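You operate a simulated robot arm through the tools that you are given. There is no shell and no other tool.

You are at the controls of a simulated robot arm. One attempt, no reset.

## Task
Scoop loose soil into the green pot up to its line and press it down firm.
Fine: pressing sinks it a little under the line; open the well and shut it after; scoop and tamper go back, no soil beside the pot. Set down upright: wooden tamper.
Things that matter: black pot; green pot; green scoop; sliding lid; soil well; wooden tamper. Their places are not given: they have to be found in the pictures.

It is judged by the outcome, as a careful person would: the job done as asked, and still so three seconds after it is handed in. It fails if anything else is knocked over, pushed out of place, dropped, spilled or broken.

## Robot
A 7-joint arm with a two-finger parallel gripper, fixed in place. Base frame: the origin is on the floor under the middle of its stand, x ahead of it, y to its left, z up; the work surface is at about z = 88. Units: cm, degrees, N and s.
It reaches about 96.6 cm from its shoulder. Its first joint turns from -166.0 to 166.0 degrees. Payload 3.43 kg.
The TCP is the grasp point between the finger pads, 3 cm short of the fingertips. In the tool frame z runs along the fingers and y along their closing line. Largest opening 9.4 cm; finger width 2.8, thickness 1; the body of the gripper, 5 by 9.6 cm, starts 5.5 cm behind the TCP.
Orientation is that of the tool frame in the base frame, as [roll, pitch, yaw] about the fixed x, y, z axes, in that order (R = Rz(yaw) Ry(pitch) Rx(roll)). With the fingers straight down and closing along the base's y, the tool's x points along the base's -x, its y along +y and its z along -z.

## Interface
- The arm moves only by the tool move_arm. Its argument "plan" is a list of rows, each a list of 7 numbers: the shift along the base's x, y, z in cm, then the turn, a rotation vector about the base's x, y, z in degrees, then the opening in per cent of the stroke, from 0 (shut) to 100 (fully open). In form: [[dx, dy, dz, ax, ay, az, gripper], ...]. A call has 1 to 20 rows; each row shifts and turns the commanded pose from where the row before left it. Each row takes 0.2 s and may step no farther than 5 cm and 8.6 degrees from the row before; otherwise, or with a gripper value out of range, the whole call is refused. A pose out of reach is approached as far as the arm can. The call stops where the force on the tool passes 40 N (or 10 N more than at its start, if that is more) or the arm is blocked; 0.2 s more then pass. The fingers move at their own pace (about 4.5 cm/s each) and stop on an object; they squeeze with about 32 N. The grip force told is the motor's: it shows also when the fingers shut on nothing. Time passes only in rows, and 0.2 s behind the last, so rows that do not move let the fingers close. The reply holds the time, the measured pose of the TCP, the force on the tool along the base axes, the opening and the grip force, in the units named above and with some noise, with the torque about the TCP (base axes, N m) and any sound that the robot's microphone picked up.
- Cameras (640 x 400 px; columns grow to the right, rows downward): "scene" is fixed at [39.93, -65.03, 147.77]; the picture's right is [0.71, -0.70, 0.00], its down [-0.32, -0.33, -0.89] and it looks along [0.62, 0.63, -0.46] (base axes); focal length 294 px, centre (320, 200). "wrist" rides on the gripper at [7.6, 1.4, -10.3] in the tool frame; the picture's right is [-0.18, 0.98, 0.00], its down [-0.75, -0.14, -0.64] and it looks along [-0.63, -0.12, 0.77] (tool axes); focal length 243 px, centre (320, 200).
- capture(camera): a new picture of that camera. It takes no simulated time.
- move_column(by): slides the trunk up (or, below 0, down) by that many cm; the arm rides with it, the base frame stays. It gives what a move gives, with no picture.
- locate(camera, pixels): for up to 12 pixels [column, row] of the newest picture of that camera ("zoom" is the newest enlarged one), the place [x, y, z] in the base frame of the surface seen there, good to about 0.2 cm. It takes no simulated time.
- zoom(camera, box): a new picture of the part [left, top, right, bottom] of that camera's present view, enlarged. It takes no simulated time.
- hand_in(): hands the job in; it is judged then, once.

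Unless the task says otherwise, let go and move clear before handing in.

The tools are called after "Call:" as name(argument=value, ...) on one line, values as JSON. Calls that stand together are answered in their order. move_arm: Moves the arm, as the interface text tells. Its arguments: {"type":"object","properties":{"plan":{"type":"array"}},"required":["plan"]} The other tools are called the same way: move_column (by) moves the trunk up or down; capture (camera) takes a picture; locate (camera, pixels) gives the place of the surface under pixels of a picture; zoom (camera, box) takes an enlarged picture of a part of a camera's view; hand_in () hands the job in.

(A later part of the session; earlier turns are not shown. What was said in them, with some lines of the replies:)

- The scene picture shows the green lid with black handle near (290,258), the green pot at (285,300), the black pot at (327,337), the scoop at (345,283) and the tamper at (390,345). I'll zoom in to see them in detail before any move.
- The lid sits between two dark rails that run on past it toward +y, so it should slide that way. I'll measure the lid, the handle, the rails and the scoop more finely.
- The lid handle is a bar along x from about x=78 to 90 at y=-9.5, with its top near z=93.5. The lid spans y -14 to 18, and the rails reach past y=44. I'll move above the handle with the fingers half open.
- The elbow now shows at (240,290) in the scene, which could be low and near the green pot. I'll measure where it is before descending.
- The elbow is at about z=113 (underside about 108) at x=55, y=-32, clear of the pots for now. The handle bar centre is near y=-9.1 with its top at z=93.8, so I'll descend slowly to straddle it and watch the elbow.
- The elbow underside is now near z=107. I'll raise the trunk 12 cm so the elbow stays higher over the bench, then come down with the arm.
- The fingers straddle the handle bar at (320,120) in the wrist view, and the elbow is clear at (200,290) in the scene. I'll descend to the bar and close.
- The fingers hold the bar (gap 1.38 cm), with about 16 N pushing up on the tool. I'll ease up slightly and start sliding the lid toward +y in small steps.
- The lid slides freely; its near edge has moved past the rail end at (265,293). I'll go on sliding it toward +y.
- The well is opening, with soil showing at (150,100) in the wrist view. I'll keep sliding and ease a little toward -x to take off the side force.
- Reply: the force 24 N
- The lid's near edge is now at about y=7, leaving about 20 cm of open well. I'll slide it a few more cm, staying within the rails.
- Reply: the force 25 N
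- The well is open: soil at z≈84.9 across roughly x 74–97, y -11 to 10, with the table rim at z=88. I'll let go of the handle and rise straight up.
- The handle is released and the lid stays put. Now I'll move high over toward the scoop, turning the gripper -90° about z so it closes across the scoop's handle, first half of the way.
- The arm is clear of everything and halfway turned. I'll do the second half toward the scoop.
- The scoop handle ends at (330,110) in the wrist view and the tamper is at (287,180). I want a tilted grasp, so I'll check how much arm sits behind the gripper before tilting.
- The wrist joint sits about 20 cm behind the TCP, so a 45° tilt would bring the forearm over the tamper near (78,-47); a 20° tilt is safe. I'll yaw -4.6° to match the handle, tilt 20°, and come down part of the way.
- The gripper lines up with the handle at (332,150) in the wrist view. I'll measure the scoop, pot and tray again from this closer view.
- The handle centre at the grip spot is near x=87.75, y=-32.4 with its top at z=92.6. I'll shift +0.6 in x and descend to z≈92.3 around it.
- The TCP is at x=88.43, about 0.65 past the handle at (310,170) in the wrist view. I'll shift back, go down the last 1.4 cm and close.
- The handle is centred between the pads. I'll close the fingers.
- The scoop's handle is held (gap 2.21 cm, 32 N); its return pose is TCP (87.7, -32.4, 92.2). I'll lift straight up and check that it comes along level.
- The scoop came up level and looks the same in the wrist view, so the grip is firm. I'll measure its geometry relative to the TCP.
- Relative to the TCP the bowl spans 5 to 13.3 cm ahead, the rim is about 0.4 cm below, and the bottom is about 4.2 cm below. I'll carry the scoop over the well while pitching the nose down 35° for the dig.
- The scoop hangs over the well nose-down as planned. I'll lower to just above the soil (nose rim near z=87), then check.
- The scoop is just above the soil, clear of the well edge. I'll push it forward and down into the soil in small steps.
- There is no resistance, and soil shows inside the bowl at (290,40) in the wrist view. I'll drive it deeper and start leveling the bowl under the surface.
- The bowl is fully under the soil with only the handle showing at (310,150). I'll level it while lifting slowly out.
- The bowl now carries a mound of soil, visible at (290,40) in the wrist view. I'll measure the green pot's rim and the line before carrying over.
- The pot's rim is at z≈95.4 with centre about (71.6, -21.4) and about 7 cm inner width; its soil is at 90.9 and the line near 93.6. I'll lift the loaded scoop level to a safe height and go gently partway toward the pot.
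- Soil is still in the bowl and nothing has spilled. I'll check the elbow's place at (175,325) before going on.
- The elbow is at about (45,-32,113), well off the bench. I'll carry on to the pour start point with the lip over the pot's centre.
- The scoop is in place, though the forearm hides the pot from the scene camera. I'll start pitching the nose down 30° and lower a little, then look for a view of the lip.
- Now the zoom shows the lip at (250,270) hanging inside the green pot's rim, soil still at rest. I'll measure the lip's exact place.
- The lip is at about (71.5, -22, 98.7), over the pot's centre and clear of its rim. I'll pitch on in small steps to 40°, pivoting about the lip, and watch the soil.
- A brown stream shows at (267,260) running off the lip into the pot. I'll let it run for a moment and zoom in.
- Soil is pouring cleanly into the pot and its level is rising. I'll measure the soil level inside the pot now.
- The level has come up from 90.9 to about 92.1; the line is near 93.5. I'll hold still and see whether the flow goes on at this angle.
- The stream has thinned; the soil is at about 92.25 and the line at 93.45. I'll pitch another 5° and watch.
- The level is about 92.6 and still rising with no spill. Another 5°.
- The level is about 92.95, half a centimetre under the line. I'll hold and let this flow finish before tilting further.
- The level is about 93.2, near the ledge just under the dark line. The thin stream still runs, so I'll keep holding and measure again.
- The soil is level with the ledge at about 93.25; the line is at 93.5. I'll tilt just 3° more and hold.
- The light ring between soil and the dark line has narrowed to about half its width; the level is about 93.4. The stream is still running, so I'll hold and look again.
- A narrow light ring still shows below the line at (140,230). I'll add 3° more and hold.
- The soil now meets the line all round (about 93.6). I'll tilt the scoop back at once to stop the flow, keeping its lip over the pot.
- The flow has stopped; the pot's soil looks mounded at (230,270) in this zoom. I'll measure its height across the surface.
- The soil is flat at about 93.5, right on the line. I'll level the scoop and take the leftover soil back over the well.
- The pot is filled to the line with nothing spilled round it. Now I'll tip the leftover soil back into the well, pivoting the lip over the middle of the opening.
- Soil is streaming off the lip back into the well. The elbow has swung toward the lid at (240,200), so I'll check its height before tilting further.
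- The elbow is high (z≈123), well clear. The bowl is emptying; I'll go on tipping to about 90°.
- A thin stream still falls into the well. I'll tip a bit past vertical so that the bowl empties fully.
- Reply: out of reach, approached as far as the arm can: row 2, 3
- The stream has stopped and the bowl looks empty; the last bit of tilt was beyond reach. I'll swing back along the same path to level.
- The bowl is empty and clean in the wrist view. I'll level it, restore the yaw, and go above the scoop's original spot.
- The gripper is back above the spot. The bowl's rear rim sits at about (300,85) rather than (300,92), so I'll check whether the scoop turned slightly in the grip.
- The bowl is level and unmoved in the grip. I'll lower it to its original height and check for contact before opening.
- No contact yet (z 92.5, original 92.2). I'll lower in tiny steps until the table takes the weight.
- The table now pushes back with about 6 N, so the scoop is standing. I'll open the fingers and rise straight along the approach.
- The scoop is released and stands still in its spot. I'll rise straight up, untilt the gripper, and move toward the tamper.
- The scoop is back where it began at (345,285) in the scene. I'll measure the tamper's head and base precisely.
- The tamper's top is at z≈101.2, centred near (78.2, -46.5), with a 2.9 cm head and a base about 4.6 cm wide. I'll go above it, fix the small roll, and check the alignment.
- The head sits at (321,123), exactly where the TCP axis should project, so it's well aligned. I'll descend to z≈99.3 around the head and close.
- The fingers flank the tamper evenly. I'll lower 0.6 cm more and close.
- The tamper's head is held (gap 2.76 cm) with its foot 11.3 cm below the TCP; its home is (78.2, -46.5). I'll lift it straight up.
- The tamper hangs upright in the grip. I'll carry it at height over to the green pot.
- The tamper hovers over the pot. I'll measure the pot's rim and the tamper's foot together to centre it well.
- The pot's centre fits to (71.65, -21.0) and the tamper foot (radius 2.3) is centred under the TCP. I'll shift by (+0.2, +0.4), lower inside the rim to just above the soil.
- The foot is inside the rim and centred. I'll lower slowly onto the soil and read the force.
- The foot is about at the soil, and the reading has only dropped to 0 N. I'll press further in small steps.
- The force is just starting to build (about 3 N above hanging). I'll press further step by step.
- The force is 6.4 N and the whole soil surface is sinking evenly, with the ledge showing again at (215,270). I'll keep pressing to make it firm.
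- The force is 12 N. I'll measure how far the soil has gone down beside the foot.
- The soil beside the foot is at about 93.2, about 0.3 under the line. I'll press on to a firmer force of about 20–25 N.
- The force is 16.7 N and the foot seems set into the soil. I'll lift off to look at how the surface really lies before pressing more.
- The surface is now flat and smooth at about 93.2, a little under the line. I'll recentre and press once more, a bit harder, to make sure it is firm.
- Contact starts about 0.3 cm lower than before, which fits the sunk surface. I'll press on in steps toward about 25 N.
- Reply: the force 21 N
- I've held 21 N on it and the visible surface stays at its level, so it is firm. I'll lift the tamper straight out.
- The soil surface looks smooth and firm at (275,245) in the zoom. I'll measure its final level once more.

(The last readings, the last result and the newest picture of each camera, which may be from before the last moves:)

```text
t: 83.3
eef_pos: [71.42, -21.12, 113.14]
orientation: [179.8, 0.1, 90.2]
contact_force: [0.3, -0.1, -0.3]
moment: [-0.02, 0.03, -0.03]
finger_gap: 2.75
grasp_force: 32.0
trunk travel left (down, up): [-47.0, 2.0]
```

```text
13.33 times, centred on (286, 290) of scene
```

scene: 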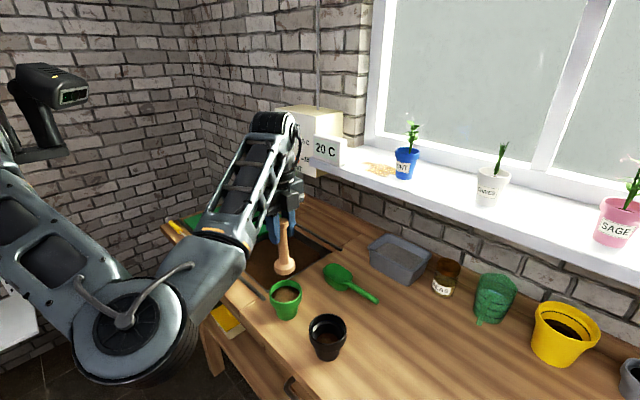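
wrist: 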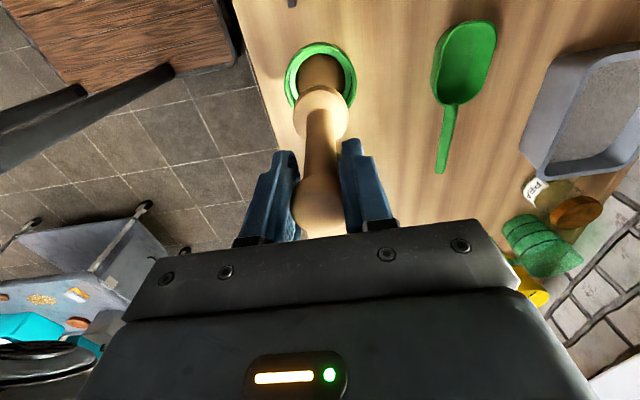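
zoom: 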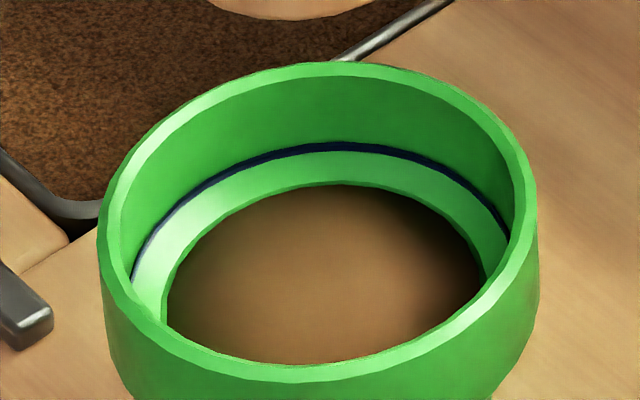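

The firm soil lies at about 93.1, with the line at about 93.4, so it is just a little under. I'll carry the tamper back above its home spot.

Call:
move_arm(plan=[[0.3, -1.5, 0.3, 0, 0, 0, 0], [0.65, -2.5, 0, 0, 0, 0, 0], [0.65, -2.5, 0, 0, 0, 0, 0], [0.65, -2.5, 0, 0, 0, 0, 0], [0.65, -2.5, 0, 0, 0, 0, 0], [0.65, -2.5, 0, 0, 0, 0, 0], [0.65, -2.5, 0, 0, 0, 0, 0], [0.65, -2.5, 0, 0, 0, 0, 0], [0.65, -2.5, 0, 0, 0, 0, 0], [0.65, -2.5, 0, 0, 0, 0, 0], [0.5, -1.4, 0, 0, 0, 0, 0], [0, 0, 0, 0, 0, 0, 0]])

Call:
capture(camera="wrist")

Call:
capture(camera="scene")

```text
t: 85.9
eef_pos: [78.41, -46.51, 113.21]
orientation: [179.8, 0.1, 90.1]
contact_force: [0.6, 0.4, -0.1]
moment: [0.01, 0.0, 0.02]
finger_gap: 2.77
grasp_force: 31.9
trunk travel left (down, up): [-47.0, 2.0]
```

```text
taken
```

wrist: 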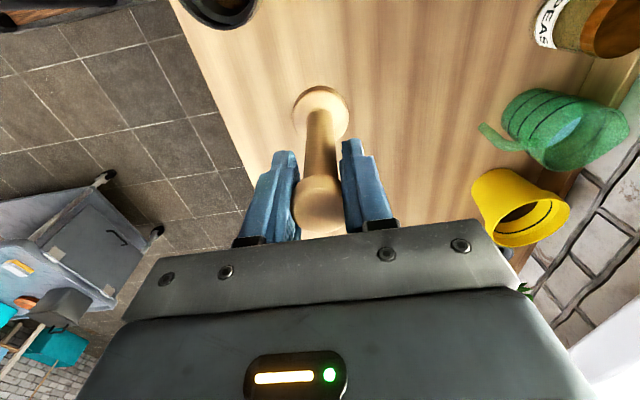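

```text
taken
```

scene: 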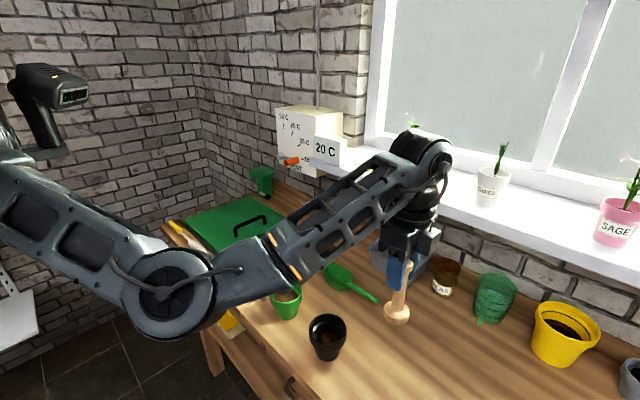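

I'm above the tamper's home, 0.2 cm off in x. I'll lower it gently to just above the table.

Call:
move_arm(plan=[[-0.1, 0, -3, 0, 0, 0, 0], [-0.1, 0, -3, 0, 0, 0, 0], [0, 0, -3, 0, 0, 0, 0], [0, 0, -2.5, 0, 0, 0, 0], [0, 0, -1.2, 0, 0, 0, 0], [0, 0, -0.5, 0, 0, 0, 0], [0, 0, 0, 0, 0, 0, 0]])

```text
t: 87.5
eef_pos: [78.28, -46.41, 100.19]
orientation: [179.8, 0.1, 90.1]
contact_force: [-0.1, 0.3, -0.8]
moment: [-0.02, -0.03, 0.04]
finger_gap: 2.76
grasp_force: 31.8
trunk travel left (down, up): [-47.0, 2.0]
```

The foot is about 0.9 cm over the table with no contact. I'll ease down in small steps until the table takes it.

Call:
move_arm(plan=[[0, 0, -0.4, 0, 0, 0, 0], [0, 0, -0.25, 0, 0, 0, 0], [0, 0, 0, 0, 0, 0, 0]])

Call:
move_arm(plan=[[0, 0, -0.15, 0, 0, 0, 0], [0, 0, 0, 0, 0, 0, 0]])

```text
t: 88.3
eef_pos: [78.19, -46.48, 99.58]
orientation: [179.8, 0.0, 90.1]
contact_force: [-0.3, -0.1, -0.1]
moment: [0.0, -0.02, -0.03]
finger_gap: 2.77
grasp_force: 32.3
trunk travel left (down, up): [-47.0, 2.0]
```

```text
t: 88.9
eef_pos: [78.01, -46.36, 99.4]
orientation: [179.8, 0.1, 90.2]
contact_force: [0.3, 0.5, -1.2]
moment: [-0.02, 0.01, 0.02]
finger_gap: 2.76
grasp_force: 32.4
trunk travel left (down, up): [-47.0, 2.0]
```

Call:
move_arm(plan=[[0, 0, -0.1, 0, 0, 0, 0], [0, 0, 0, 0, 0, 0, 0]])

Call:
zoom(camera="scene", box=[330, 260, 458, 385])

```text
t: 89.5
eef_pos: [77.99, -46.37, 99.35]
orientation: [179.9, 0.1, 90.1]
contact_force: [-0.8, 0.5, -1.2]
moment: [-0.04, -0.01, 0.01]
finger_gap: 2.77
grasp_force: 32.4
trunk travel left (down, up): [-47.0, 2.0]
```

```text
3.20 times, centred on (394, 322) of scene
```

zoom: 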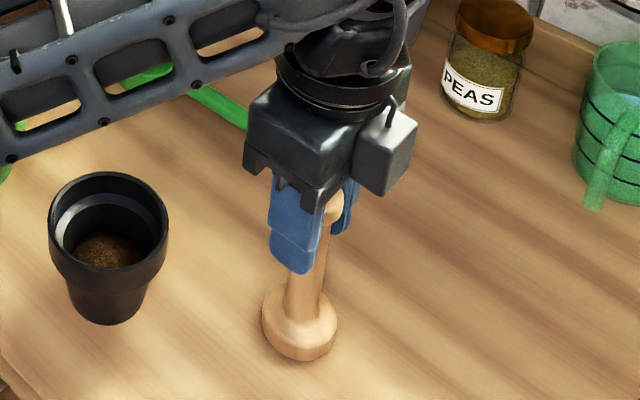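

It looks as before, but the force reading says it still hangs slightly. I'll keep lowering by 0.1 cm at a time.

Call:
move_arm(plan=[[0.1, 0, -0.12, 0, 0, 0, 0], [0, 0, 0, 0, 0, 0, 0]])

Call:
move_arm(plan=[[0, 0, -0.12, 0, 0, 0, 0], [0, 0, 0, 0, 0, 0, 0]])

```text
t: 90.1
eef_pos: [78.28, -46.43, 99.27]
orientation: [179.8, 0.1, 90.1]
contact_force: [0.1, 0.8, -0.2]
moment: [0.04, 0.02, -0.01]
finger_gap: 2.75
grasp_force: 32.1
trunk travel left (down, up): [-47.0, 2.0]
```

```text
t: 90.7
eef_pos: [78.29, -46.39, 99.03]
orientation: [179.8, 0.1, 90.2]
contact_force: [0.2, -0.1, 5.1]
moment: [0.12, 0.04, 0.0]
finger_gap: 2.77
grasp_force: 32.4
trunk travel left (down, up): [-47.0, 2.0]
```

The table now takes it (5 N up, little torque), so it stands upright. I'll open slowly and check.

Call:
move_arm(plan=[[0, 0, 0, 0, 0, 0, 35], [0, 0, 0, 0, 0, 0, 45], [0, 0, 0, 0, 0, 0, 60], [0, 0, 0, 0, 0, 0, 60], [0, 0, 0, 0, 0, 0, 60]])

Call:
capture(camera="wrist")

Call:
zoom(camera="scene", box=[330, 260, 458, 385])

```text
t: 91.9
eef_pos: [78.22, -46.4, 99.09]
orientation: [179.9, 0.1, 90.2]
contact_force: [-0.6, 0.8, 0.4]
moment: [-0.03, 0.02, 0.02]
finger_gap: 5.62
grasp_force: 0.0
trunk travel left (down, up): [-47.0, 2.0]
```

```text
taken
```

wrist: 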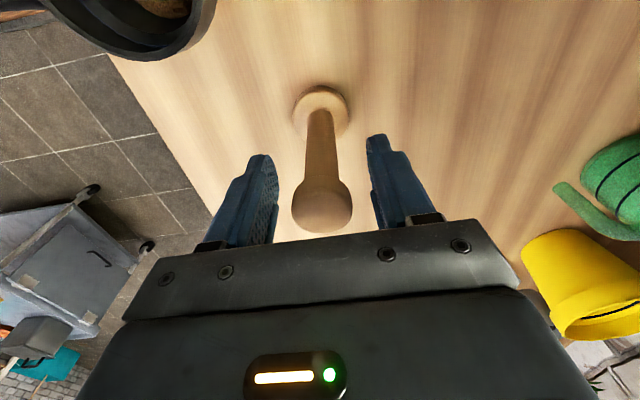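

```text
3.20 times, centred on (394, 322) of scene
```

zoom: 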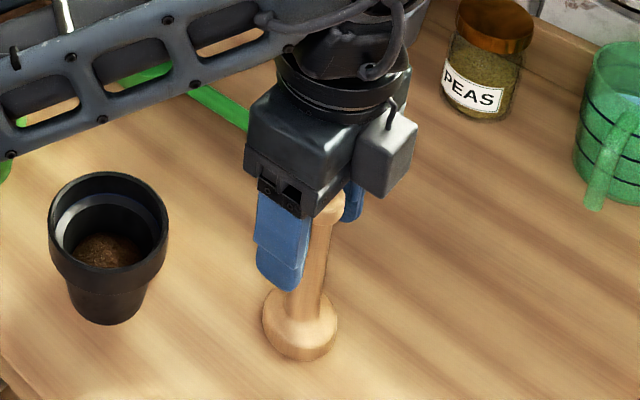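

The tamper stands upright on its own. I'll rise straight up, then travel high toward the lid's handle while turning the gripper back +90°.

Call:
move_arm(plan=[[0, 0, 2, 0, 0, 0, 60], [0, 0, 3, 0, 0, 0, 60], [0, 0, 4, 0, 0, 0, 60], [0, 0, 4, 0, 0, 0, 60], [0, 0, 4, 0, 0, 0, 60], [0.5, 4, 0, 0, 0, 7.5, 60], [0.5, 4, 0, 0, 0, 7.5, 60], [0.5, 4, 0, 0, 0, 7.5, 60], [0.5, 4, 0, 0, 0, 7.5, 60], [0.5, 4, 0, 0, 0, 7.5, 60], [0.5, 4, 0, 0, 0, 7.5, 60]])

Call:
capture(camera="scene")

```text
t: 94.3
eef_pos: [80.99, -22.51, 115.85]
orientation: [179.8, 0.1, 135.2]
contact_force: [0.7, -0.6, 0.4]
moment: [0.04, -0.01, -0.01]
finger_gap: 5.67
grasp_force: 0.0
trunk travel left (down, up): [-47.0, 2.0]
```

```text
taken
```

scene: 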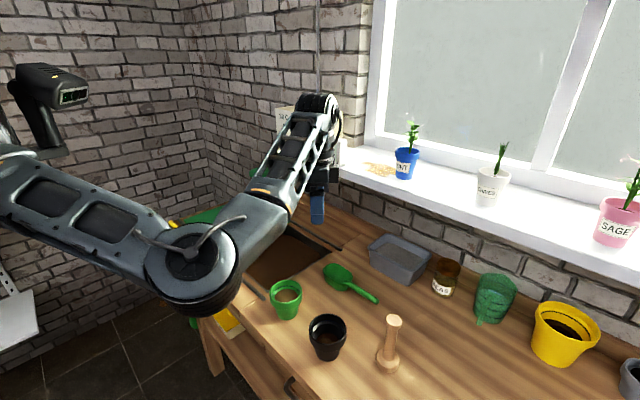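

The tamper is standing at its home (390,345). I'll carry on to above the lid handle.

Call:
move_arm(plan=[[0.41, 4.8, 0, 0, 0, 5.6, 60], [0.41, 4.8, 0, 0, 0, 5.6, 60], [0.41, 4.8, 0, 0, 0, 5.6, 60], [0.41, 4.8, 0, 0, 0, 5.6, 60], [0.41, 4.8, 0, 0, 0, 5.6, 60], [0.41, 4.8, 0, 0, 0, 5.6, 60], [0.41, 4.8, 0, 0, 0, 5.6, 60], [0.41, 4.8, 0, 0, 0, 5.6, 60], [0, 0, -3, 0, 0, 0, 60], [0, 0, -3, 0, 0, 0, 60]])

Call:
capture(camera="scene")

Call:
capture(camera="wrist")

```text
t: 96.5
eef_pos: [84.6, 16.16, 110.02]
orientation: [179.8, 0.1, -180.0]
contact_force: [0.3, -1.0, 0.1]
moment: [-0.02, 0.02, 0.03]
finger_gap: 5.65
grasp_force: 0.0
trunk travel left (down, up): [-47.0, 2.0]
```

```text
taken
```

scene: 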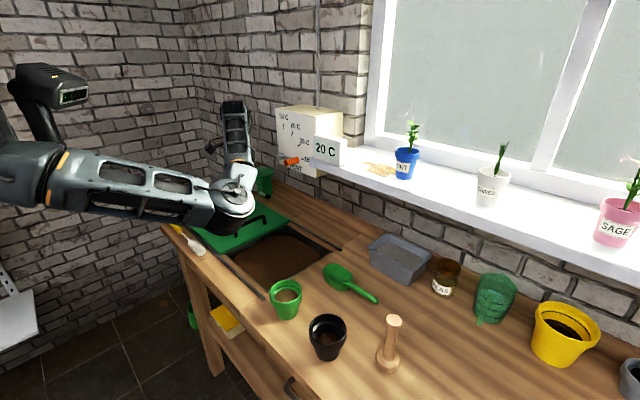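

```text
taken
```

wrist: 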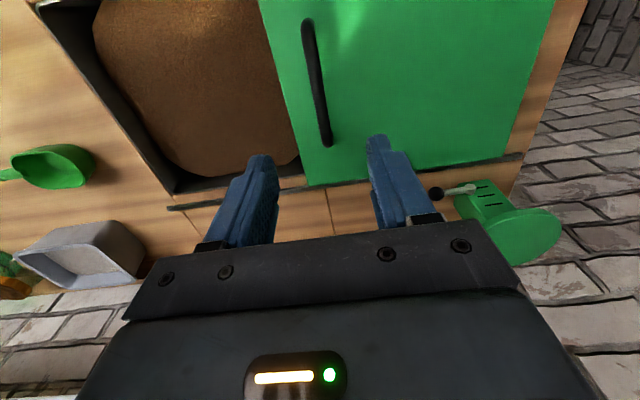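

The handle at (317,90) is in the same place relative to the gripper as when I left it. I'll descend and grip it.

Call:
move_arm(plan=[[-0.1, 0, -4, 0, 0, 0, 60], [-0.1, 0, -4, 0, 0, 0, 60], [0, 0, -4, 0, 0, 0, 60], [0, 0, -2.5, 0, 0, 0, 60], [0, 0, -1.6, 0, 0, 0, 60], [0, 0, 0, 0, 0, 0, 0], [0, 0, 0, 0, 0, 0, 0], [0, 0, 0, 0, 0, 0, 0], [0, 0, 0, 0, 0, 0, 0], [0, 0, 0, 0, 0, 0, 0]])

Call:
capture(camera="wrist")

```text
t: 98.7
eef_pos: [84.42, 15.78, 93.92]
orientation: [179.8, 0.2, 180.0]
contact_force: [-0.8, -0.5, -4.2]
moment: [-0.01, -0.45, 0.13]
finger_gap: 1.37
grasp_force: 45.4
trunk travel left (down, up): [-47.0, 2.0]
```

```text
taken
```

wrist: 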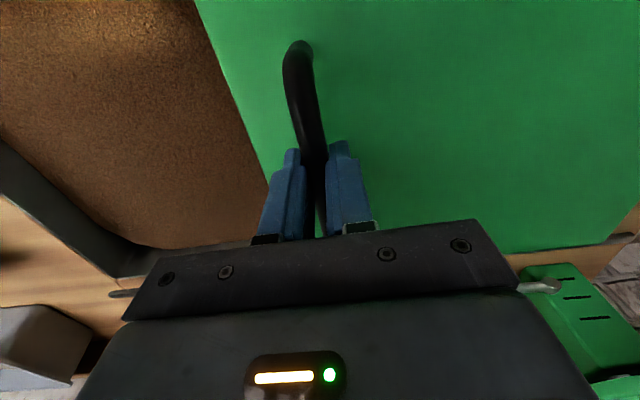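

The handle is gripped (gap 1.37 cm). I'll slide the lid back toward -y in steady steps.

Call:
move_arm(plan=[[0, -0.8, 0, 0, 0, 0, 0], [0, -1.5, 0, 0, 0, 0, 0], [0, -1.5, 0, 0, 0, 0, 0], [0, -1.5, 0, 0, 0, 0, 0], [0, -1.5, 0, 0, 0, 0, 0], [0, -1.5, 0, 0, 0, 0, 0], [0, -1.5, 0, 0, 0, 0, 0]])

Call:
capture(camera="scene")

```text
t: 100.3
eef_pos: [84.45, 6.2, 93.85]
orientation: [179.7, 0.1, 179.9]
contact_force: [16.9, 0.8, -14.3]
moment: [0.03, 0.55, 0.01]
finger_gap: 1.37
grasp_force: 44.5
trunk travel left (down, up): [-47.0, 2.0]
```

```text
taken
```

scene: 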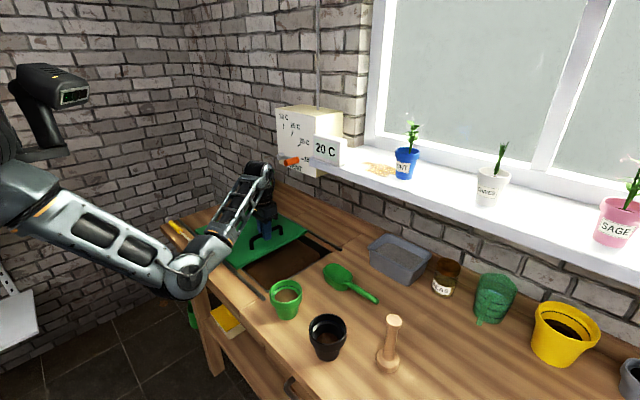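

The lid is sliding shut smoothly, handle now at y≈6.2. I'll continue toward its original place near y=-9.

Call:
move_arm(plan=[[0.1, -1.5, -0.1, 0, 0, 0, 0], [0, -1.5, 0, 0, 0, 0, 0], [0, -1.5, 0, 0, 0, 0, 0], [0, -1.5, 0, 0, 0, 0, 0], [0, -1.5, 0, 0, 0, 0, 0], [0, -1.5, 0, 0, 0, 0, 0], [0, -1.5, 0, 0, 0, 0, 0]])

Call:
capture(camera="scene")

Call:
zoom(camera="scene", box=[190, 190, 390, 315])

```text
t: 101.9
eef_pos: [84.34, -4.46, 93.93]
orientation: [179.8, 0.2, 179.9]
contact_force: [25.2, -0.1, -2.7]
moment: [-0.02, -1.2, 0.07]
finger_gap: 1.35
grasp_force: 45.2
trunk travel left (down, up): [-47.0, 2.0]
```

```text
taken
```

scene: 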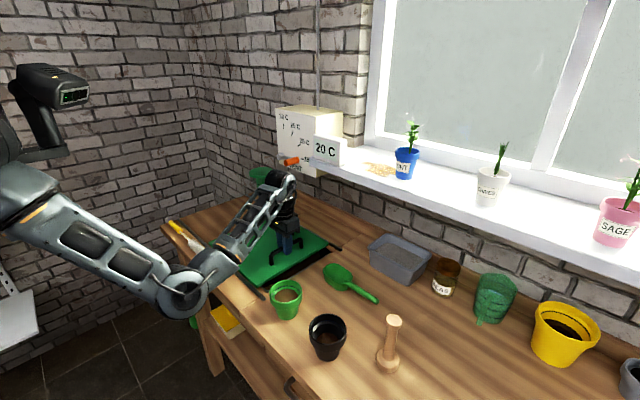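

```text
3.20 times, centred on (290, 252) of scene
```

zoom: 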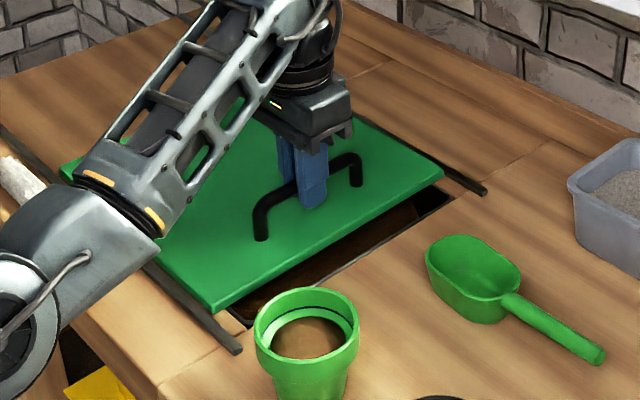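

About 4.5 cm of slot remains open. I'll ease the side force and slide the last stretch in small steps.

Call:
move_arm(plan=[[0.15, -1.2, 0, 0, 0, 0, 0], [0, -1.2, 0, 0, 0, 0, 0], [0, -1.1, 0, 0, 0, 0, 0], [0, -0.7, 0, 0, 0, 0, 0], [0, 0, 0, 0, 0, 0, 0]])

Call:
zoom(camera="scene", box=[190, 190, 390, 315])

Call:
capture(camera="wrist")

```text
t: 103.1
eef_pos: [84.37, -8.56, 93.96]
orientation: [179.8, -0.1, 180.0]
contact_force: [-28.1, 1.0, 16.5]
moment: [0.0, 0.75, 0.17]
finger_gap: 1.36
grasp_force: 45.5
trunk travel left (down, up): [-47.0, 2.0]
```

```text
3.20 times, centred on (290, 252) of scene
```

zoom: 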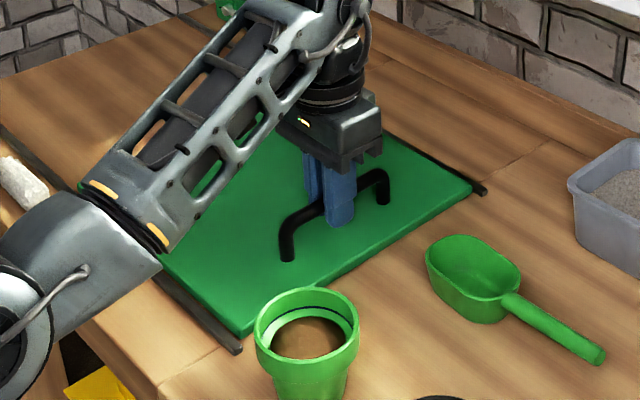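

```text
taken
```

wrist: 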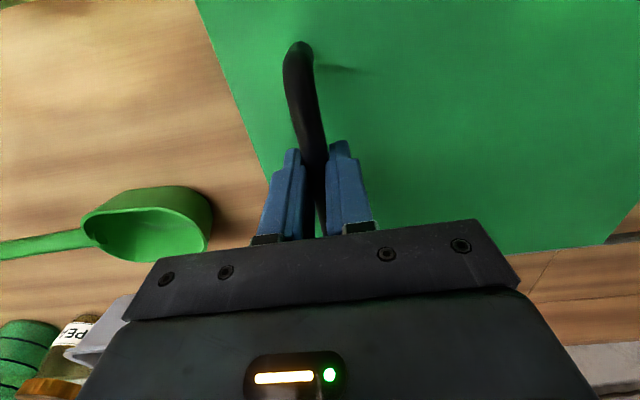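

The lid covers the well; its right corner is at (337,247) versus (339,250) at the start, so it's about 0.4 cm short. I'll nudge it home.

Call:
move_arm(plan=[[-0.12, -0.25, -0.1, 0, 0, 0, 0], [0, -0.25, 0, 0, 0, 0, 0], [0, 0, 0, 0, 0, 0, 0]])

Call:
zoom(camera="scene", box=[150, 190, 350, 315])

```text
t: 103.9
eef_pos: [84.4, -8.97, 93.91]
orientation: [179.9, 0.1, 179.8]
contact_force: [-19.8, 0.5, 25.4]
moment: [-0.04, 0.64, 0.14]
finger_gap: 1.37
grasp_force: 45.2
trunk travel left (down, up): [-47.0, 2.0]
```

```text
3.20 times, centred on (250, 252) of scene
```

zoom: 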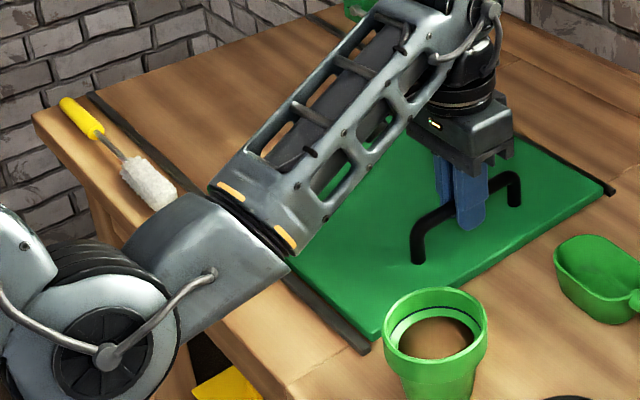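

The lid's corners and handle now match the first picture. I'll ease the downward push, let go of the handle and rise straight up.

Call:
move_arm(plan=[[0, 0, 0.15, 0, 0, 0, 0], [0, 0, 0, 0, 0, 0, 30], [0, 0, 0, 0, 0, 0, 60], [0, 0, 0, 0, 0, 0, 60], [0, 0, 0, 0, 0, 0, 60], [0, 0, 2, 0, 0, 0, 60], [0, 0, 3, 0, 0, 0, 60], [0, 0, 4, 0, 0, 0, 60], [0, 0, 4, 0, 0, 0, 60], [0, 0, 4, 0, 0, 0, 60]])

Call:
capture(camera="scene")

Call:
capture(camera="wrist")

```text
t: 106.1
eef_pos: [84.55, -8.95, 110.85]
orientation: [179.7, 0.0, 179.9]
contact_force: [-0.2, -1.1, 0.8]
moment: [0.01, 0.03, -0.02]
finger_gap: 5.64
grasp_force: 0.1
trunk travel left (down, up): [-47.0, 2.0]
```

```text
taken
```

scene: 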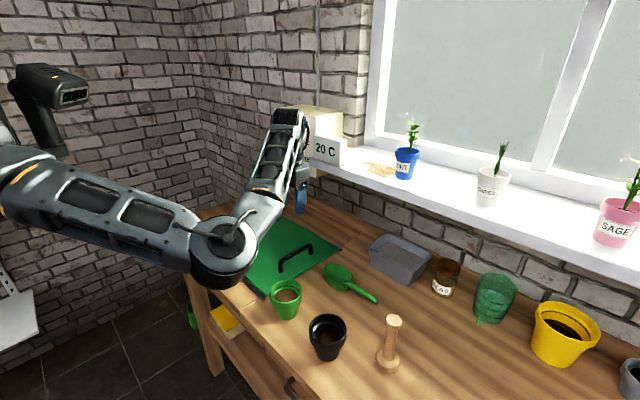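

```text
taken
```

wrist: 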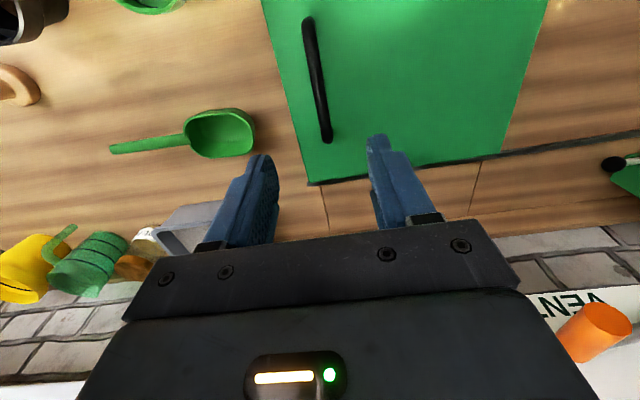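

The lid is shut and free. I'll back the arm up and away toward its start pose for a clear last look.

Call:
move_arm(plan=[[0, 0, 4, 0, 0, 0, 60], [0, 0, 4, 0, 0, 0, 60], [-2.2, -1, 3.5, 0, 0, 0, 60], [-2.2, -1, 3.5, 0, 0, 0, 60], [-2.2, -1, 3.5, 0, 0, 0, 60], [-2.2, -1, 3.5, 0, 0, 0, 60], [-2.2, -1, 3, 0, 0, 0, 60], [-2.2, -1, 2, 0, 0, 0, 60]])

Call:
capture(camera="scene")

Call:
capture(camera="wrist")

Call:
zoom(camera="scene", box=[200, 200, 440, 380])

```text
t: 107.9
eef_pos: [71.27, -14.9, 137.95]
orientation: [179.8, 0.2, 179.9]
contact_force: [-0.5, 0.7, 0.5]
moment: [-0.01, 0.04, -0.02]
finger_gap: 5.64
grasp_force: 0.0
trunk travel left (down, up): [-47.0, 2.0]
```

```text
taken
```

scene: 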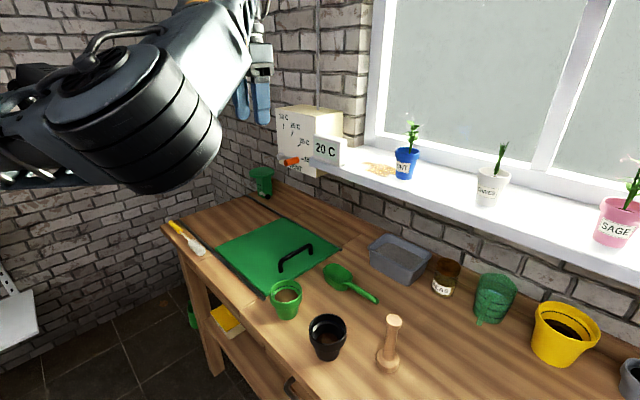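

```text
taken
```

wrist: 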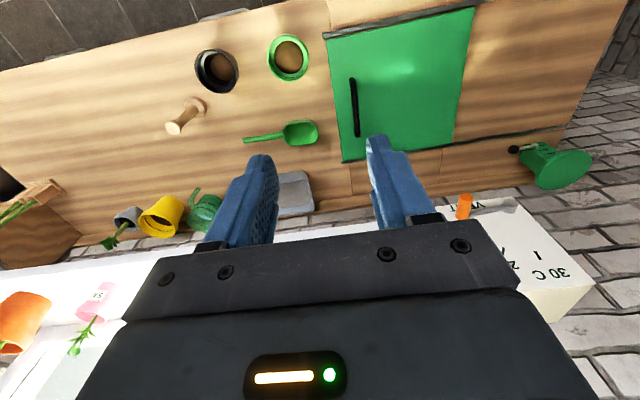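

```text
2.22 times, centred on (320, 290) of scene
```

zoom: 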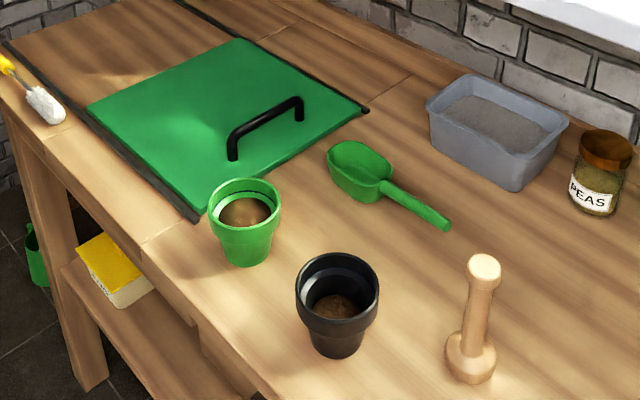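

Lid, scoop, tamper and pots all sit as in the first picture, with the green pot filled. I'll take one last close look at the pot's surroundings and soil level.

Call:
zoom(camera="scene", box=[250, 265, 330, 325])

Call:
locate(camera="zoom", pixels=[[250, 210], [285, 215], [320, 210], [285, 190], [260, 235], [285, 158], [285, 150], [230, 180]])

Call:
zoom(camera="wrist", box=[150, 20, 390, 170])

```text
6.67 times, centred on (290, 295) of scene
```

zoom: 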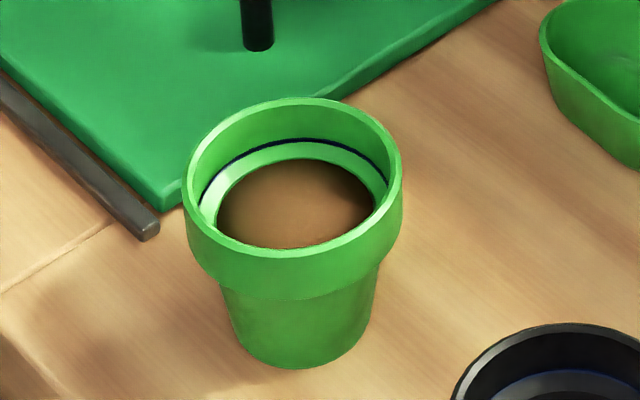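

```text
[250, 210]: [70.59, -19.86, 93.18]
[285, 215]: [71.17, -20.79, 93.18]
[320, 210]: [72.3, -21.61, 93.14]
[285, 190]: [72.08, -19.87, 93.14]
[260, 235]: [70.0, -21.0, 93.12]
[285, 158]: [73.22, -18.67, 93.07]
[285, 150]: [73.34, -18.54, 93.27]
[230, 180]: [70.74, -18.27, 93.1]
```

```text
2.67 times, centred on (270, 95) of wrist
```

zoom: 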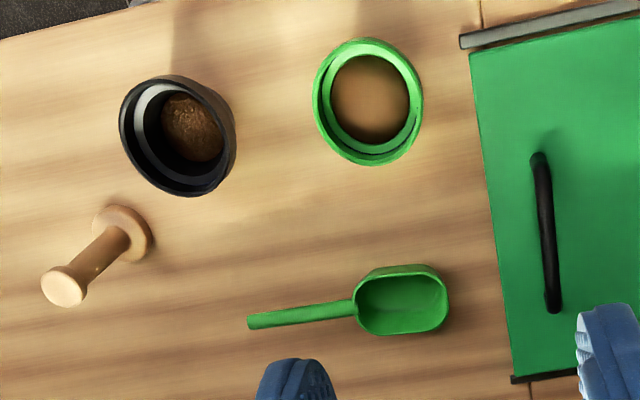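

The firm soil lies at about z=93.15, just under the dark line at about 93.4. The bench round the pot is clean, and the lid, scoop and tamper are back in place with the arm clear, so I'm handing in.

Call:
hand_in()

```text
The job is handed in.
```

The green pot is filled to its line and pressed firm. I handed the job in with the arm clear of everything; no result has come back yet.

- **Soil level:** it met the line all round (about z=93.5) before pressing. Pressing with up to about 21 N sank it to about 93.15, roughly 0.25 cm under the line, and the surface is flat and smooth.
- **Leftover soil:** one scoop was enough. I tipped what was left back into the well, and the bench around the pot looks clean in the last pictures.
- **Well:** I slid the lid open to get at the soil and slid it shut afterwards. Its corners and handle match where they were in the first picture.
- **Scoop and tamper:** both are back in their original spots, with the scoop empty and the tamper standing upright.
- **Everything else:** the black pot and the other items are where they were in the first picture.
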